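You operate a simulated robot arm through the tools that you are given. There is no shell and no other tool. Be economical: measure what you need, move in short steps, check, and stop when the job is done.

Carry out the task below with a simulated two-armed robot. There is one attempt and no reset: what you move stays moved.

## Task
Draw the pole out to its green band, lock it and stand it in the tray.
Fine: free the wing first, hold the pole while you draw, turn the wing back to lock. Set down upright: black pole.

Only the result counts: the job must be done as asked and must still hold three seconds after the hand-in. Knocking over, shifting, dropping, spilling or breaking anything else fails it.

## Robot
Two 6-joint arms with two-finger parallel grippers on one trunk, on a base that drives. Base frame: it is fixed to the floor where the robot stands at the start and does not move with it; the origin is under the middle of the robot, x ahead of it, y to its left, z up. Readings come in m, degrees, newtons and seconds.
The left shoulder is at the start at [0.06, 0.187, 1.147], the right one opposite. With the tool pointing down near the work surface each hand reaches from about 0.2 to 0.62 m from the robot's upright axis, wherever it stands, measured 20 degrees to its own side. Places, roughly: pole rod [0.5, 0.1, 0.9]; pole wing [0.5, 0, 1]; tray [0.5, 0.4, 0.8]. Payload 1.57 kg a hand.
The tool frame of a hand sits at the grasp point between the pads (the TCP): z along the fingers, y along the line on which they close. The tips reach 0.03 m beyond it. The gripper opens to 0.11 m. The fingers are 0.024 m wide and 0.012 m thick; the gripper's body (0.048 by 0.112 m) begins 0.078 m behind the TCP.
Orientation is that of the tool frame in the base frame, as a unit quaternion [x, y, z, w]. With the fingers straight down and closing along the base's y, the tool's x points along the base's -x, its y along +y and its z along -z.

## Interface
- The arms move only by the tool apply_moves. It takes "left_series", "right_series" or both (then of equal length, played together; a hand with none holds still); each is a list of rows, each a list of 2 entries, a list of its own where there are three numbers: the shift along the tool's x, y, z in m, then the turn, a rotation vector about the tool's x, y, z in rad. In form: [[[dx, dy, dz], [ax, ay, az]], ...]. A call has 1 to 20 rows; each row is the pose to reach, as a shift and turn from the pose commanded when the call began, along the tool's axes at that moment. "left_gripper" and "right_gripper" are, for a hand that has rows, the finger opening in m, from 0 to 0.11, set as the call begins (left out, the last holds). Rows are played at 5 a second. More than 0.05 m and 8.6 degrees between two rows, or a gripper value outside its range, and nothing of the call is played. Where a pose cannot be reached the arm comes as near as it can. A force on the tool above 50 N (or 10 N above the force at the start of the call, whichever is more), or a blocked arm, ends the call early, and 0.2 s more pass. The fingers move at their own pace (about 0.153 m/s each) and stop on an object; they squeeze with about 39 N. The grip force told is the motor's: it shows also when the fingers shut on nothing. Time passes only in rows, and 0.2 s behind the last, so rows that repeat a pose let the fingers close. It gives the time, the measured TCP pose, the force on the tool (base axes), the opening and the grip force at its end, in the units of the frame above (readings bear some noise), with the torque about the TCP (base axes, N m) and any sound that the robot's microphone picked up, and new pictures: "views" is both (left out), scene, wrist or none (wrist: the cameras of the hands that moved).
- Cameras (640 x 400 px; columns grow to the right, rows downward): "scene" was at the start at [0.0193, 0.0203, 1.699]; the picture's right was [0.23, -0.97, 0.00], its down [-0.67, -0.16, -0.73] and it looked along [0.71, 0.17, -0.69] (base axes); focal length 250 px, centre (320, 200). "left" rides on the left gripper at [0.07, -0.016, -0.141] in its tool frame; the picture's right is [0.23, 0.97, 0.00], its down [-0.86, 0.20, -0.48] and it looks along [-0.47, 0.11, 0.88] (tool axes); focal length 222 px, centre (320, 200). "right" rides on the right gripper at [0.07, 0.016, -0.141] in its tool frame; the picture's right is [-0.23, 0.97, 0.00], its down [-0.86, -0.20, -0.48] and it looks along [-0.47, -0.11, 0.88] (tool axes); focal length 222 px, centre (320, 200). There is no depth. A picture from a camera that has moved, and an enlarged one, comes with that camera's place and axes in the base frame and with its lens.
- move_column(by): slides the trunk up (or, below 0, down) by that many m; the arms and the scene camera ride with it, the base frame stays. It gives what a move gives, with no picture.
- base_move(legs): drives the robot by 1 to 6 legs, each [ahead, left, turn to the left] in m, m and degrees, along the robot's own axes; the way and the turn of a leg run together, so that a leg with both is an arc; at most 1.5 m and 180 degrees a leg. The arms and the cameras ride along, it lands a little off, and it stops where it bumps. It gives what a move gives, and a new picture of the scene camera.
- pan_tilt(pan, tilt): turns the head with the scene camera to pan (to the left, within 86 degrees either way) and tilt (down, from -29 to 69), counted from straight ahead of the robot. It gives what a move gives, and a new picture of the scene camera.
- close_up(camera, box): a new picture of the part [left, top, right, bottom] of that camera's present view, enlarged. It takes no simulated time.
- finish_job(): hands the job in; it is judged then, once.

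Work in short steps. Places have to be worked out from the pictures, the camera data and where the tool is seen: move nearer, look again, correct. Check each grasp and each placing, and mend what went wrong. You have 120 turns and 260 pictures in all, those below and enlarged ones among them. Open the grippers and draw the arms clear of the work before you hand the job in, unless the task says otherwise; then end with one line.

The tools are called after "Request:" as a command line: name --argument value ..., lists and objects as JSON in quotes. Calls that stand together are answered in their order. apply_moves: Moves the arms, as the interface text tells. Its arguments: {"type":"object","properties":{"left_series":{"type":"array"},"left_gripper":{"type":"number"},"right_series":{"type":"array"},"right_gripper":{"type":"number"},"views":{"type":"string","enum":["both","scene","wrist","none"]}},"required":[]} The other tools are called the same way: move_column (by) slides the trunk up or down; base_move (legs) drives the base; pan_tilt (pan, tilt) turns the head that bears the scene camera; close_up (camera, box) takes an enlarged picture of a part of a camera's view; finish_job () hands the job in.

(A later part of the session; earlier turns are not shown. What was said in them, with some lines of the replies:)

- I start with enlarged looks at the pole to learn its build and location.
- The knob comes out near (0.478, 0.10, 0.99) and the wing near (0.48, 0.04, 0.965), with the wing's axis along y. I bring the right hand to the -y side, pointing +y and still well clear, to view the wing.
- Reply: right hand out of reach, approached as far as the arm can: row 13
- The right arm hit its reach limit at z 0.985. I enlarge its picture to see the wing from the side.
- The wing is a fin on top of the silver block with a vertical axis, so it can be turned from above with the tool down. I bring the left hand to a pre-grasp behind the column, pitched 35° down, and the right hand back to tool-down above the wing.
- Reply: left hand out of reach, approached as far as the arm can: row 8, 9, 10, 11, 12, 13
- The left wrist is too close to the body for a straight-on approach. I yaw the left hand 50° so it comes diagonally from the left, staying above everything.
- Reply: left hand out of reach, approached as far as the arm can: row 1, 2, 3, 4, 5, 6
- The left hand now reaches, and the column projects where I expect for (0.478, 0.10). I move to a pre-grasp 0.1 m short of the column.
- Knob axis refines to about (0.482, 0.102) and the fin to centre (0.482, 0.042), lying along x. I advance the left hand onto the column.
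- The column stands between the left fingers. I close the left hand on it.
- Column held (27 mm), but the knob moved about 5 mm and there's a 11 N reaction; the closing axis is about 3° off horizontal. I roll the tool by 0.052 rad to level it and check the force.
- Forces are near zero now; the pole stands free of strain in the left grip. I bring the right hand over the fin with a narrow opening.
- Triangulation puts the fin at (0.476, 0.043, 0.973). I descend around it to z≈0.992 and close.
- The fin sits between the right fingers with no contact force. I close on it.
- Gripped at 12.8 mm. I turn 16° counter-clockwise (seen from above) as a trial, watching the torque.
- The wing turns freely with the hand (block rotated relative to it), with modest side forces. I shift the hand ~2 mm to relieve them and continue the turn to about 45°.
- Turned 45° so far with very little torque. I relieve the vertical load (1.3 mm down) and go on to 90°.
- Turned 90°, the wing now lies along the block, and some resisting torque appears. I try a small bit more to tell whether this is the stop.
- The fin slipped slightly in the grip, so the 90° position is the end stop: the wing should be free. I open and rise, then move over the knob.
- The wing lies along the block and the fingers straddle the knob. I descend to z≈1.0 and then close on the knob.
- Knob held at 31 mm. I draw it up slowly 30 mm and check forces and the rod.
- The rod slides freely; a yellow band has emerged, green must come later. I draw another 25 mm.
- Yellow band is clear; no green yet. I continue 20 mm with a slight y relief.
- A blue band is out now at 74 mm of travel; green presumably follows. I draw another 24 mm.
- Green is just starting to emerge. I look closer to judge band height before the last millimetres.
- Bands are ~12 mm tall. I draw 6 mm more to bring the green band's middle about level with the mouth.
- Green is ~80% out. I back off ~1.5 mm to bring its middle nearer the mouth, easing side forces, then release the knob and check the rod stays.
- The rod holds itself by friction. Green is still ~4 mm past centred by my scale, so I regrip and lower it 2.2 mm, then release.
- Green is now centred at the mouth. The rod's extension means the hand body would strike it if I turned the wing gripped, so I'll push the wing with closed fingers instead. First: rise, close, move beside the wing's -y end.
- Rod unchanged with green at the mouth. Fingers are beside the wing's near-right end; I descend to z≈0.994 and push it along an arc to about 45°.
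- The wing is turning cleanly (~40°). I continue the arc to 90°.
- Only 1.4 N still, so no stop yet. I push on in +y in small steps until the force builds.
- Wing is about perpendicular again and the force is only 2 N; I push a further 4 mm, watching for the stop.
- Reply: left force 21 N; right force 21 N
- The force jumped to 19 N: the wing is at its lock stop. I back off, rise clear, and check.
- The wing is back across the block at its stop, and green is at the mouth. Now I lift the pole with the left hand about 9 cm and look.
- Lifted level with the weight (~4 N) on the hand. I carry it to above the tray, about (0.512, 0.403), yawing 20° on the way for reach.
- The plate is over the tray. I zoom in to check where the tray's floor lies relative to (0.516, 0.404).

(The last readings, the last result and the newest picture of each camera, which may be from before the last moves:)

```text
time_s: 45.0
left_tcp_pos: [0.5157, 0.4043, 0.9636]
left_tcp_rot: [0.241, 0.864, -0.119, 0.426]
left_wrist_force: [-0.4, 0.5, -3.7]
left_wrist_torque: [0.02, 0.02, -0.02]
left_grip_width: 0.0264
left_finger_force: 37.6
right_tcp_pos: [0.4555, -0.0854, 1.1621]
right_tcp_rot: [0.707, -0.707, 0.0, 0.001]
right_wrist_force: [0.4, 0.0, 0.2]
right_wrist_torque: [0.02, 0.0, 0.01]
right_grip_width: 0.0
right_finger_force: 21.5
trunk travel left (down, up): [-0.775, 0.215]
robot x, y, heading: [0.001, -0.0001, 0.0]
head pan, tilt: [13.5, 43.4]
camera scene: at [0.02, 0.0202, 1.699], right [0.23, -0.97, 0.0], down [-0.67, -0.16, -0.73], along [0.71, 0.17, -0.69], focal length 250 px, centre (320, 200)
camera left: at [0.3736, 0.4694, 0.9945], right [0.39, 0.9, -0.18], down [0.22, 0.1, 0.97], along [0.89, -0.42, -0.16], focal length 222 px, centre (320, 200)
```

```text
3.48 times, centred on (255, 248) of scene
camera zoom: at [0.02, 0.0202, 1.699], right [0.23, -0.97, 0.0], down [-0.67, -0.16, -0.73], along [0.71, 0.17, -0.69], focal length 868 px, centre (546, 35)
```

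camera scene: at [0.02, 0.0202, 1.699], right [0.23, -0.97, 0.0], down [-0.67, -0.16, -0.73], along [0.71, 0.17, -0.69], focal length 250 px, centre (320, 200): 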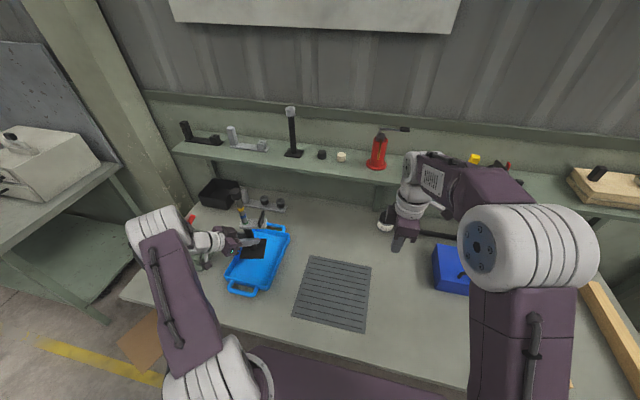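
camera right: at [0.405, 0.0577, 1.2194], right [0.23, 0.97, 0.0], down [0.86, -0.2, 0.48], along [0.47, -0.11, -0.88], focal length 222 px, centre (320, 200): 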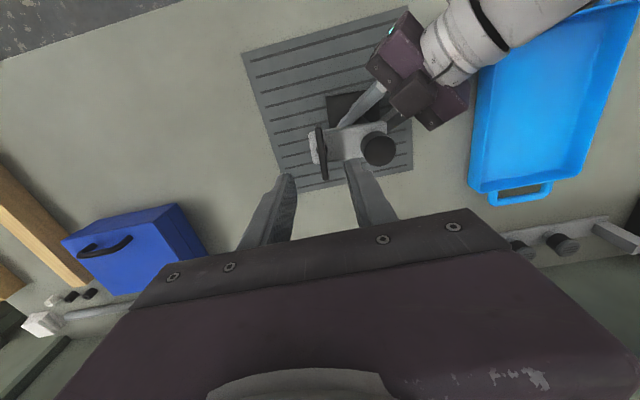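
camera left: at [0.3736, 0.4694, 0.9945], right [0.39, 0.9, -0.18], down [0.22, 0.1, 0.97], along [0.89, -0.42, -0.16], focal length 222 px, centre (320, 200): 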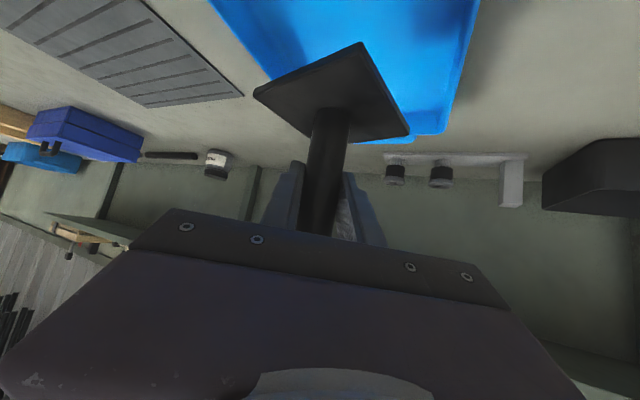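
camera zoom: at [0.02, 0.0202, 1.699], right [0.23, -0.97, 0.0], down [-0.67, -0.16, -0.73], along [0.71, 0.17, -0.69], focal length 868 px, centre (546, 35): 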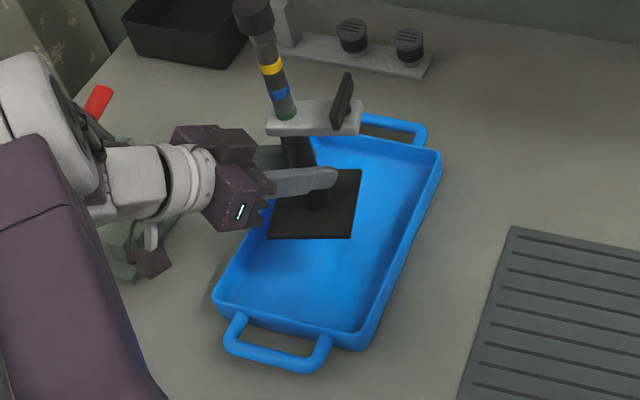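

Tray floor spans about x 0.43–0.66, y 0.33–0.49; I set down at (0.528, 0.407), lowering 7.5 cm first.

Request:
apply_moves --left_series '[[[0.011, 0.0018, 0.0105], [0, 0, 0]], [[0.0217, 0.0035, 0.021], [0, 0, 0]], [[0.0325, 0.0053, 0.0316], [0, 0, 0]], [[0.0434, 0.007, 0.0421], [0, 0, 0]], [[0.0542, 0.0088, 0.0526], [0, 0, 0]], [[0.0542, 0.0088, 0.0526], [0, 0, 0]]]'

Request:
close_up --camera "scene" --box '[200, 190, 310, 305]'

```text
time_s: 46.4
left_tcp_pos: [0.5277, 0.407, 0.8884]
left_tcp_rot: [0.242, 0.863, -0.12, 0.427]
left_wrist_force: [1.1, -0.4, -3.8]
left_wrist_torque: [0.06, 0.0, -0.01]
left_grip_width: 0.0268
left_finger_force: 37.5
right_tcp_pos: [0.4551, -0.0843, 1.1617]
right_tcp_rot: [-0.707, 0.707, 0.0, -0.001]
right_wrist_force: [-1.1, 1.0, 0.2]
right_wrist_torque: [0.03, 0.0, -0.02]
right_grip_width: 0.0
right_finger_force: 21.4
trunk travel left (down, up): [-0.775, 0.215]
robot x, y, heading: [0.0016, -0.0021, 0.2]
head pan, tilt: [13.5, 43.4]
camera scene: at [0.0198, 0.0207, 1.699], right [0.23, -0.97, 0.0], down [-0.67, -0.16, -0.73], along [0.71, 0.17, -0.69], focal length 250 px, centre (320, 200)
camera left: at [0.3859, 0.4729, 0.9192], right [0.39, 0.9, -0.18], down [0.22, 0.1, 0.97], along [0.89, -0.42, -0.16], focal length 222 px, centre (320, 200)
```

scene: 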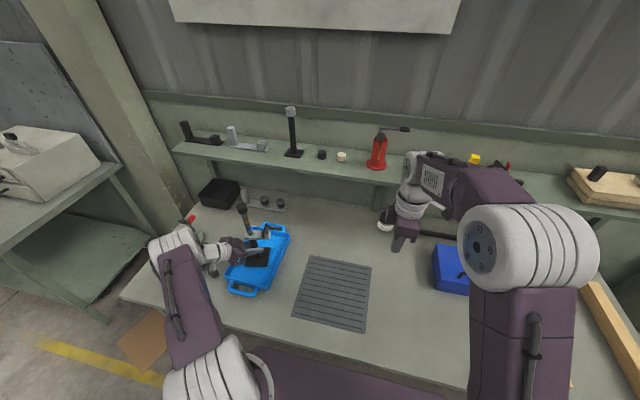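
left: 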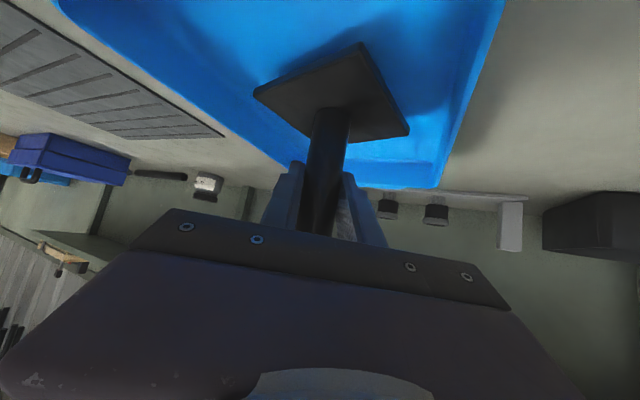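

```text
3.48 times, centred on (255, 248) of scene
camera zoom: at [0.0198, 0.0207, 1.699], right [0.23, -0.97, 0.0], down [-0.67, -0.16, -0.73], along [0.71, 0.17, -0.69], focal length 868 px, centre (546, 35)
```

zoom: 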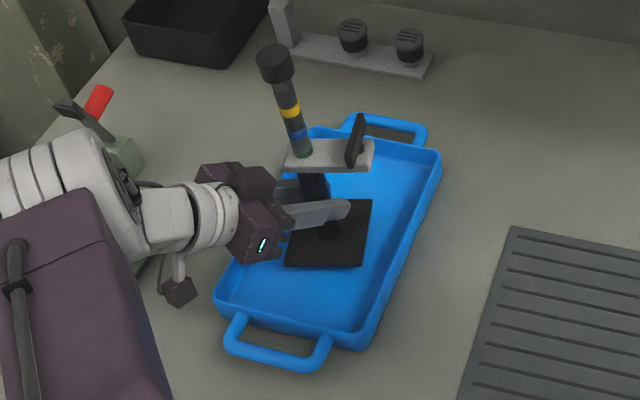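

Plate is inside the tray, a little above its floor. I lower in 2 mm steps until the weight comes off.

Request:
apply_moves --left_series '[[[0.0016, 0, 0.0012], [0, 0, 0]], [[0.0032, 0, 0.0024], [0, 0, 0]], [[0.0048, 0, 0.0037], [0, 0, 0]], [[0.0064, 0, 0.0049], [0, 0, 0]], [[0.0079, 0, 0.0061], [0, 0, 0]]]' --views "none"

```text
time_s: 47.6
left_tcp_pos: [0.5282, 0.4059, 0.8773]
left_tcp_rot: [0.243, 0.863, -0.12, 0.426]
left_wrist_force: [0.8, -0.2, -3.7]
left_wrist_torque: [0.0, 0.02, -0.01]
left_grip_width: 0.0265
left_finger_force: 37.2
right_tcp_pos: [0.4556, -0.0852, 1.1632]
right_tcp_rot: [-0.707, 0.707, 0.0, 0.001]
right_wrist_force: [0.3, 0.4, 0.3]
right_wrist_torque: [-0.02, 0.0, 0.01]
right_grip_width: 0.0001
right_finger_force: 20.5
trunk travel left (down, up): [-0.775, 0.215]
robot x, y, heading: [-0.0046, -0.0013, -0.1]
head pan, tilt: [13.5, 43.4]
```

Still hanging at −3.7 N. I lower another few millimetres in 1 mm steps.

Request:
apply_moves --left_series '[[[0.0008, 0, 0.0006], [0, 0, 0]], [[0.0016, 0, 0.0012], [0, 0, 0]], [[0.0024, 0, 0.0018], [0, 0, 0]]]' --views "none"

Request:
close_up --camera "left" --box '[220, 20, 460, 200]'

```text
time_s: 48.4
left_tcp_pos: [0.5278, 0.405, 0.8753]
left_tcp_rot: [0.241, 0.864, -0.12, 0.426]
left_wrist_force: [0.4, -0.1, -3.6]
left_wrist_torque: [0.08, 0.09, 0.01]
left_grip_width: 0.0266
left_finger_force: 37.8
right_tcp_pos: [0.4551, -0.0848, 1.1634]
right_tcp_rot: [0.707, -0.707, 0.001, 0.0]
right_wrist_force: [0.4, 0.1, -0.1]
right_wrist_torque: [-0.03, 0.01, 0.0]
right_grip_width: 0.0001
right_finger_force: 20.9
trunk travel left (down, up): [-0.775, 0.215]
robot x, y, heading: [0.0011, -0.0032, -0.1]
head pan, tilt: [13.5, 43.4]
```

```text
2.22 times, centred on (340, 110) of left
camera zoom: at [0.3861, 0.4721, 0.9073], right [0.39, 0.9, -0.18], down [0.22, 0.1, 0.97], along [0.89, -0.42, -0.16], focal length 494 px, centre (276, 400)
```

zoom: 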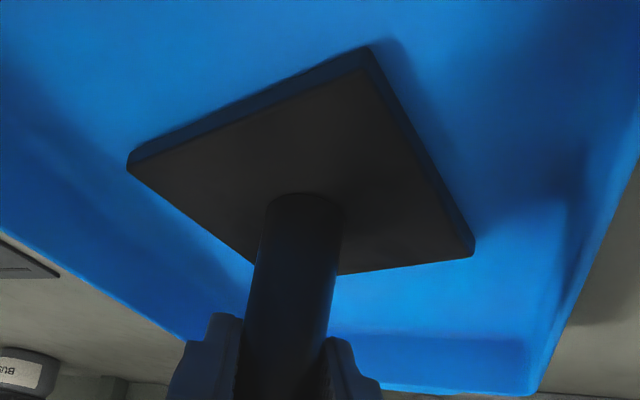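

Nearly there. I continue in 1 mm steps.

Request:
apply_moves --left_series '[[[0.0008, 0, 0.0006], [0, 0, 0]], [[0.0016, 0, 0.0012], [0, 0, 0]]]' --views "none"

Request:
apply_moves --left_series '[[[0.0008, 0, 0.0006], [0, 0, 0]], [[0.0012, 0, 0.0009], [0, 0, 0]]]' --views "none"

```text
time_s: 49.0
left_tcp_pos: [0.5275, 0.4058, 0.8758]
left_tcp_rot: [0.243, 0.862, -0.119, 0.428]
left_wrist_force: [2.1, 2.0, 6.8]
left_wrist_torque: [0.45, 0.41, -0.14]
left_grip_width: 0.0265
left_finger_force: 36.9
right_tcp_pos: [0.455, -0.0858, 1.1634]
right_tcp_rot: [-0.707, 0.707, 0.0, 0.0]
right_wrist_force: [0.1, 0.0, 0.1]
right_wrist_torque: [-0.02, 0.0, -0.01]
right_grip_width: 0.0
right_finger_force: 21.2
trunk travel left (down, up): [-0.775, 0.215]
robot x, y, heading: [0.0017, 0.0007, -0.2]
head pan, tilt: [13.5, 43.4]
```

```text
time_s: 49.6
left_tcp_pos: [0.5273, 0.4048, 0.8761]
left_tcp_rot: [0.242, 0.863, -0.119, 0.427]
left_wrist_force: [7.2, 2.2, 17.8]
left_wrist_torque: [0.77, 0.56, -0.28]
left_grip_width: 0.0265
left_finger_force: 37.9
right_tcp_pos: [0.4552, -0.0866, 1.1635]
right_tcp_rot: [-0.706, 0.708, 0.002, 0.001]
right_wrist_force: [-0.2, 0.8, -0.3]
right_wrist_torque: [0.0, 0.02, 0.02]
right_grip_width: 0.0
right_finger_force: 21.5
trunk travel left (down, up): [-0.775, 0.215]
robot x, y, heading: [0.0027, -0.0008, 0.1]
head pan, tilt: [13.5, 43.4]
```

The plate is on the floor (now pressing 18 N). I ease up ~1.1 mm, then open the hand gently.

Request:
apply_moves --left_series '[[[-0.0009, 0, -0.0007], [0, 0, 0]], [[-0.0009, 0, -0.0007], [0, 0, 0]]]' --views "none"

Request:
apply_moves --left_series '[[[0, 0, 0], [0, 0, 0]], [[0, 0, 0], [0, 0, 0]], [[0, 0, 0], [0, 0, 0]]]' --left_gripper 0.075 --views "wrist"

Request:
close_up --camera "scene" --box '[200, 190, 310, 305]'

```text
time_s: 50.2
left_tcp_pos: [0.5254, 0.4049, 0.8763]
left_tcp_rot: [0.242, 0.863, -0.119, 0.427]
left_wrist_force: [5.3, 4.1, 14.7]
left_wrist_torque: [0.72, 0.56, -0.28]
left_grip_width: 0.0267
left_finger_force: 37.8
right_tcp_pos: [0.455, -0.0855, 1.1632]
right_tcp_rot: [0.707, -0.707, 0.0, 0.0]
right_wrist_force: [0.9, -0.2, -0.2]
right_wrist_torque: [-0.02, -0.01, 0.02]
right_grip_width: 0.0
right_finger_force: 21.5
trunk travel left (down, up): [-0.775, 0.215]
robot x, y, heading: [0.001, 0.0005, 0.0]
head pan, tilt: [13.5, 43.4]
```

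```text
time_s: 51.0
left_tcp_pos: [0.5264, 0.4043, 0.8741]
left_tcp_rot: [0.241, 0.864, -0.12, 0.426]
left_wrist_force: [0.2, 0.0, -0.5]
left_wrist_torque: [0.01, 0.01, -0.01]
left_grip_width: 0.0749
left_finger_force: 0.0
right_tcp_pos: [0.4553, -0.0839, 1.1631]
right_tcp_rot: [-0.707, 0.707, 0.0, -0.001]
right_wrist_force: [0.4, 0.1, -0.4]
right_wrist_torque: [0.01, -0.01, 0.02]
right_grip_width: 0.0001
right_finger_force: 21.0
trunk travel left (down, up): [-0.775, 0.215]
robot x, y, heading: [0.0024, 0.0005, 0.2]
head pan, tilt: [13.5, 43.4]
camera left: at [0.3851, 0.4711, 0.9052], right [0.39, 0.9, -0.18], down [0.22, 0.1, 0.97], along [0.89, -0.42, -0.16], focal length 222 px, centre (320, 200)
```

left: 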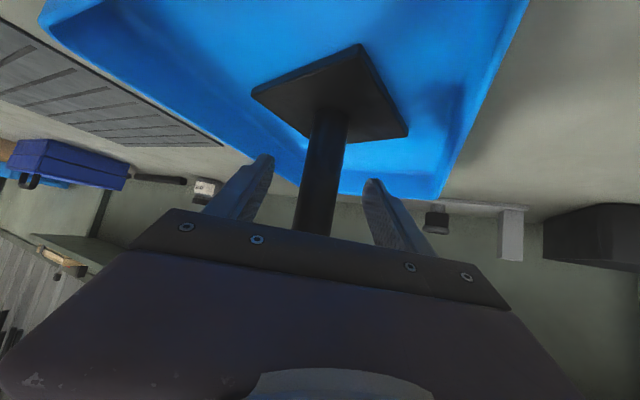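

```text
3.48 times, centred on (255, 248) of scene
camera zoom: at [0.0195, 0.0207, 1.6989], right [0.23, -0.97, 0.0], down [-0.67, -0.16, -0.73], along [0.71, 0.17, -0.69], focal length 868 px, centre (546, 35)
```

zoom: 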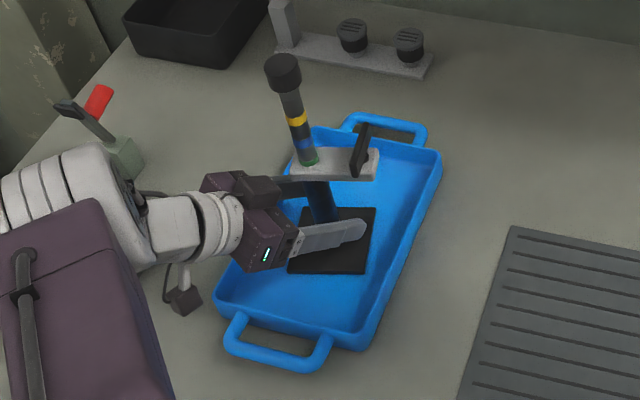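

The pole stands upright in the tray. I withdraw the left hand along its own axis, then up.

Request:
apply_moves --left_series '[[[0, 0, -0.025], [0, 0, 0]], [[0, 0, -0.05], [0, 0, 0]], [[0, 0, -0.08], [0, 0, 0]], [[0, 0, -0.11], [0, 0, 0]], [[-0.035, 0, -0.137], [0, 0, 0]], [[-0.07, 0, -0.165], [0, 0, 0]], [[-0.105, 0, -0.19], [0, 0, 0]]]' --views "both"

Request:
close_up --camera "scene" --box '[225, 190, 295, 290]'

```text
time_s: 52.6
left_tcp_pos: [0.4573, 0.4165, 1.0611]
left_tcp_rot: [0.238, 0.869, -0.106, 0.42]
left_wrist_force: [-0.4, 0.3, 1.2]
left_wrist_torque: [0.01, -0.02, 0.01]
left_grip_width: 0.0751
left_finger_force: 0.1
left hand out of reach, approached as far as the arm can: row 4, 5, 6, 7
right_tcp_pos: [0.4559, -0.0851, 1.1629]
right_tcp_rot: [0.707, -0.707, 0.0, 0.0]
right_wrist_force: [-0.1, -0.6, 0.1]
right_wrist_torque: [0.01, 0.0, -0.03]
right_grip_width: 0.0
right_finger_force: 21.2
trunk travel left (down, up): [-0.775, 0.215]
robot x, y, heading: [0.0034, -0.0022, -0.2]
head pan, tilt: [13.5, 43.4]
camera scene: at [0.0183, 0.019, 1.6989], right [0.23, -0.97, 0.0], down [-0.67, -0.16, -0.73], along [0.71, 0.17, -0.69], focal length 250 px, centre (320, 200)
camera left: at [0.3144, 0.4805, 1.096], right [0.37, 0.92, -0.16], down [0.23, 0.08, 0.97], along [0.9, -0.39, -0.18], focal length 222 px, centre (320, 200)
```

scene: 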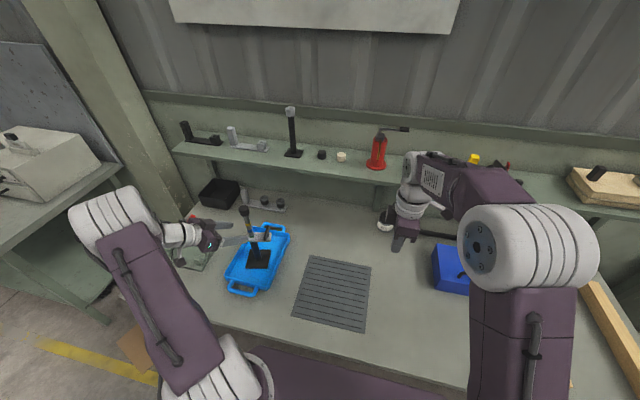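
left: 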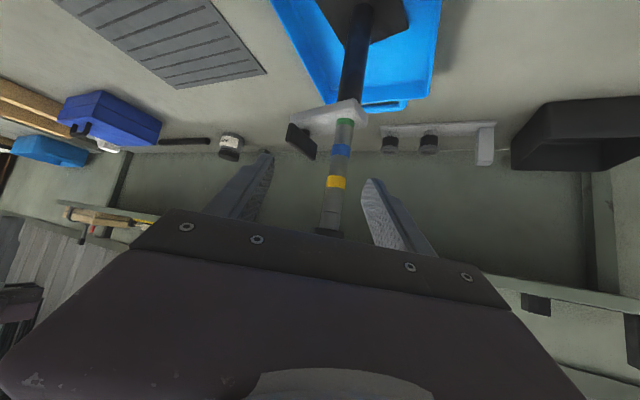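

```text
4.00 times, centred on (260, 240) of scene
camera zoom: at [0.0183, 0.019, 1.6989], right [0.23, -0.97, 0.0], down [-0.67, -0.16, -0.73], along [0.71, 0.17, -0.69], focal length 999 px, centre (560, 40)
```

zoom: 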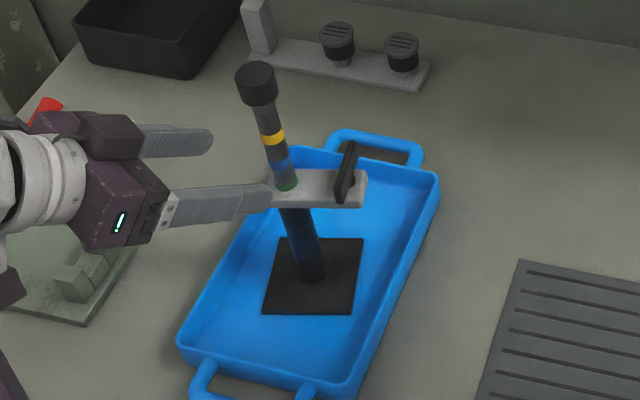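

The pole stands alone in the tray, green band at the mouth, wing across. The left hand is still near it, so I move it up and to the left.

Request:
apply_moves --left_series '[[[-0.016, 0.016, -0.028], [0, 0, 0]], [[-0.032, 0.032, -0.056], [0, 0, 0]], [[-0.048, 0.047, -0.085], [0, 0, 0]], [[-0.065, 0.063, -0.113], [0, 0, 0]], [[-0.065, 0.063, -0.113], [0, 0, 0]]]' --views "scene"

Request:
close_up --camera "scene" --box '[225, 190, 295, 290]'

Request:
close_up --camera "scene" --box '[240, 200, 280, 240]'

```text
time_s: 53.8
left_tcp_pos: [0.473, 0.4206, 1.1232]
left_tcp_rot: [0.231, 0.875, -0.088, 0.417]
left_wrist_force: [-0.4, 0.1, 0.9]
left_wrist_torque: [0.0, 0.01, -0.01]
left_grip_width: 0.075
left_finger_force: 0.0
left hand out of reach, approached as far as the arm can: row 1, 2, 3, 4, 5
right_tcp_pos: [0.4566, -0.0842, 1.1645]
right_tcp_rot: [-0.707, 0.707, 0.0, 0.0]
right_wrist_force: [0.2, 0.2, 0.6]
right_wrist_torque: [-0.02, -0.01, 0.0]
right_grip_width: 0.0
right_finger_force: 21.7
trunk travel left (down, up): [-0.775, 0.215]
robot x, y, heading: [0.0023, 0.0021, 0.0]
head pan, tilt: [13.5, 43.4]
camera scene: at [0.0195, 0.0207, 1.699], right [0.23, -0.97, 0.0], down [-0.67, -0.16, -0.73], along [0.71, 0.17, -0.69], focal length 250 px, centre (320, 200)
```

scene: 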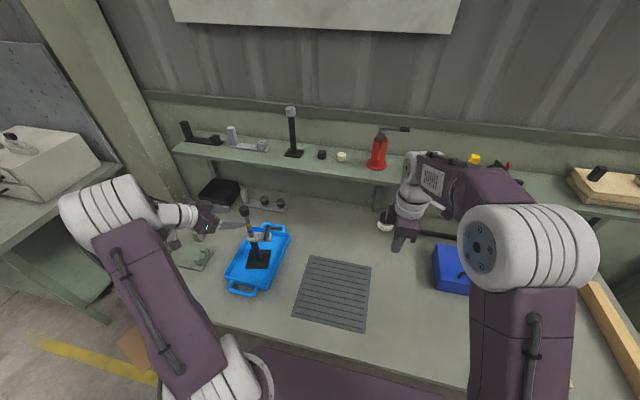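

```text
4.00 times, centred on (260, 240) of scene
camera zoom: at [0.0195, 0.0207, 1.699], right [0.23, -0.97, 0.0], down [-0.67, -0.16, -0.73], along [0.71, 0.17, -0.69], focal length 999 px, centre (560, 40)
```

zoom: 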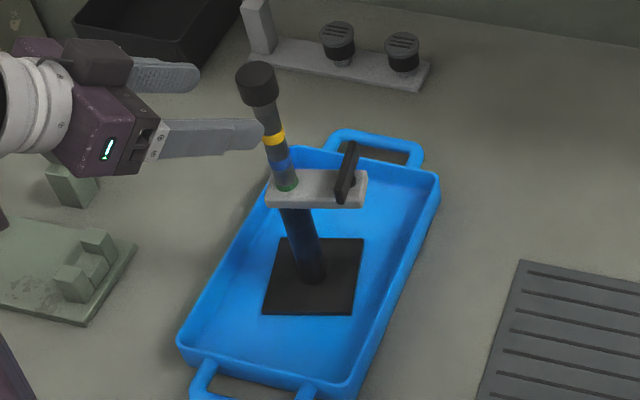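

```text
10.00 times, centred on (260, 220) of scene
camera zoom: at [0.0195, 0.0207, 1.699], right [0.23, -0.97, 0.0], down [-0.67, -0.16, -0.73], along [0.71, 0.17, -0.69], focal length 2497 px, centre (920, 0)
```

zoom: 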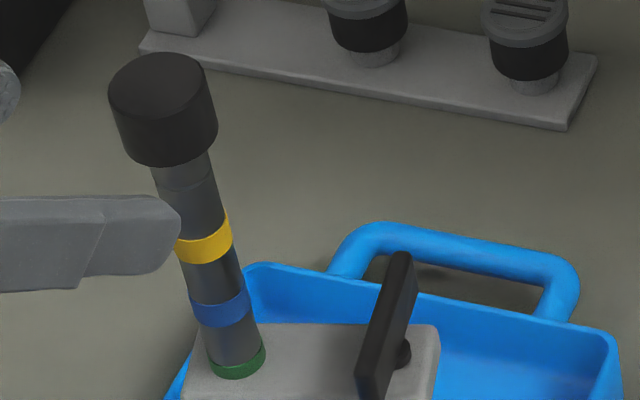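

The left arm is at its near-reach limit and slides forward when commanded back. Raising the trunk lifts both hands straight up, so I do that.

Request:
move_column --by 0.15

Request:
apply_moves --left_series '[[[0.01, 0.02, -0.01], [0, 0, 0]], [[0.02, 0.04, -0.02], [0, 0, 0]], [[0.03, 0.06, -0.03], [0, 0, 0]], [[0.03, 0.06, -0.03], [0, 0, 0]]]' --left_gripper 0.1 --right_series '[[[0.01, 0, 0], [0, 0, 0]], [[0.02, 0, 0], [0, 0, 0]], [[0.03, 0, 0], [0, 0, 0]], [[0.03, 0, 0], [0, 0, 0]]]' --right_gripper 0.1 --views "both"

Request:
close_up --camera "scene" --box '[225, 200, 305, 310]'

```text
time_s: 55.5
left_tcp_pos: [0.4729, 0.4184, 1.2719]
left_tcp_rot: [0.231, 0.875, -0.089, 0.417]
left_wrist_force: [-0.6, 0.2, 0.2]
left_wrist_torque: [-0.02, 0.01, 0.02]
left_grip_width: 0.0747
left_finger_force: 0.1
right_tcp_pos: [0.4553, -0.0855, 1.3133]
right_tcp_rot: [-0.707, 0.707, 0.0, 0.0]
right_wrist_force: [0.0, 0.9, -0.7]
right_wrist_torque: [0.0, 0.01, -0.03]
right_grip_width: 0.0
right_finger_force: 21.1
trunk travel left (down, up): [-0.925, 0.065]
robot x, y, heading: [-0.0009, -0.0006, -0.1]
head pan, tilt: [13.5, 43.4]
```

```text
time_s: 56.5
left_tcp_pos: [0.4726, 0.4585, 1.2488]
left_tcp_rot: [0.226, 0.879, -0.074, 0.414]
left_wrist_force: [-1.1, -1.0, -0.3]
left_wrist_torque: [-0.03, 0.04, -0.04]
left_grip_width: 0.0998
left_finger_force: 0.1
left hand out of reach, approached as far as the arm can: row 1, 2, 3, 4
right_tcp_pos: [0.4551, -0.1151, 1.3126]
right_tcp_rot: [0.707, -0.707, 0.0, 0.0]
right_wrist_force: [0.2, -0.4, 0.0]
right_wrist_torque: [-0.01, -0.02, -0.02]
right_grip_width: 0.0999
right_finger_force: 0.0
trunk travel left (down, up): [-0.925, 0.065]
robot x, y, heading: [0.0001, 0.0055, 0.0]
head pan, tilt: [13.5, 43.4]
camera scene: at [0.0193, 0.0205, 1.849], right [0.23, -0.97, 0.0], down [-0.67, -0.16, -0.73], along [0.71, 0.17, -0.69], focal length 250 px, centre (320, 200)
camera right: at [0.4375, -0.1839, 1.455], right [-0.97, 0.23, 0.0], down [0.2, 0.86, 0.48], along [0.11, 0.47, -0.88], focal length 222 px, centre (320, 200)
camera left: at [0.3276, 0.5118, 1.2865], right [0.32, 0.94, -0.12], down [0.24, 0.04, 0.97], along [0.92, -0.34, -0.21], focal length 222 px, centre (320, 200)
```

scene: 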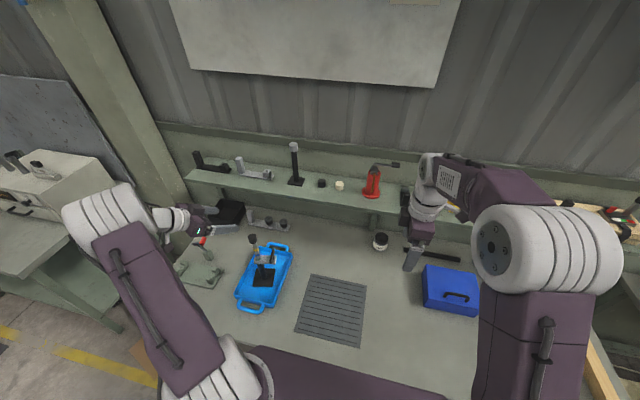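
right: 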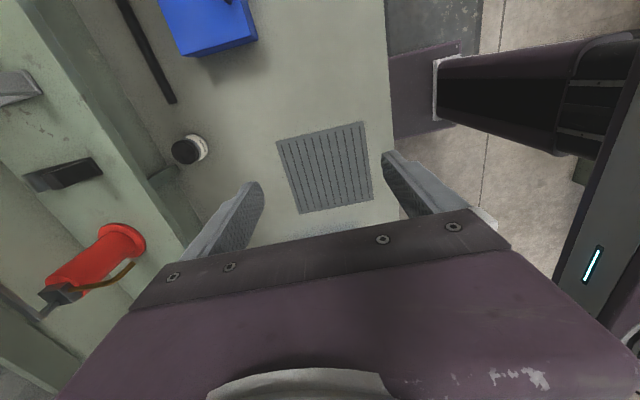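
left: 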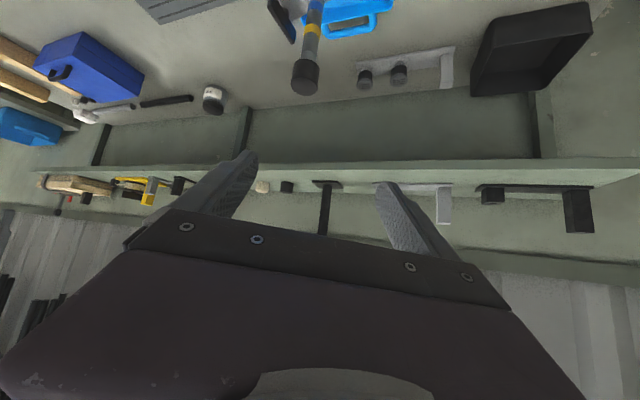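

```text
3.64 times, centred on (265, 255) of scene
camera zoom: at [0.0193, 0.0205, 1.849], right [0.23, -0.97, 0.0], down [-0.67, -0.16, -0.73], along [0.71, 0.17, -0.69], focal length 908 px, centre (520, 0)
```

zoom: 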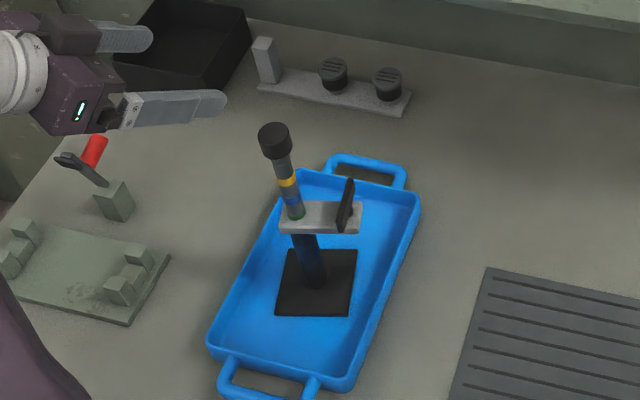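

The pole stands upright in the tray with the green band at the mouth and the wing at its lock stop. Both hands are open and well clear, and nothing else has moved. I hand it in.

Request:
finish_job

```text
The job is handed in.
```

The pole is drawn out to its green band, locked with the wing, and standing upright in the tray. I did not test the lock by pulling on the rod; I stopped when the wing reached a firm stop.
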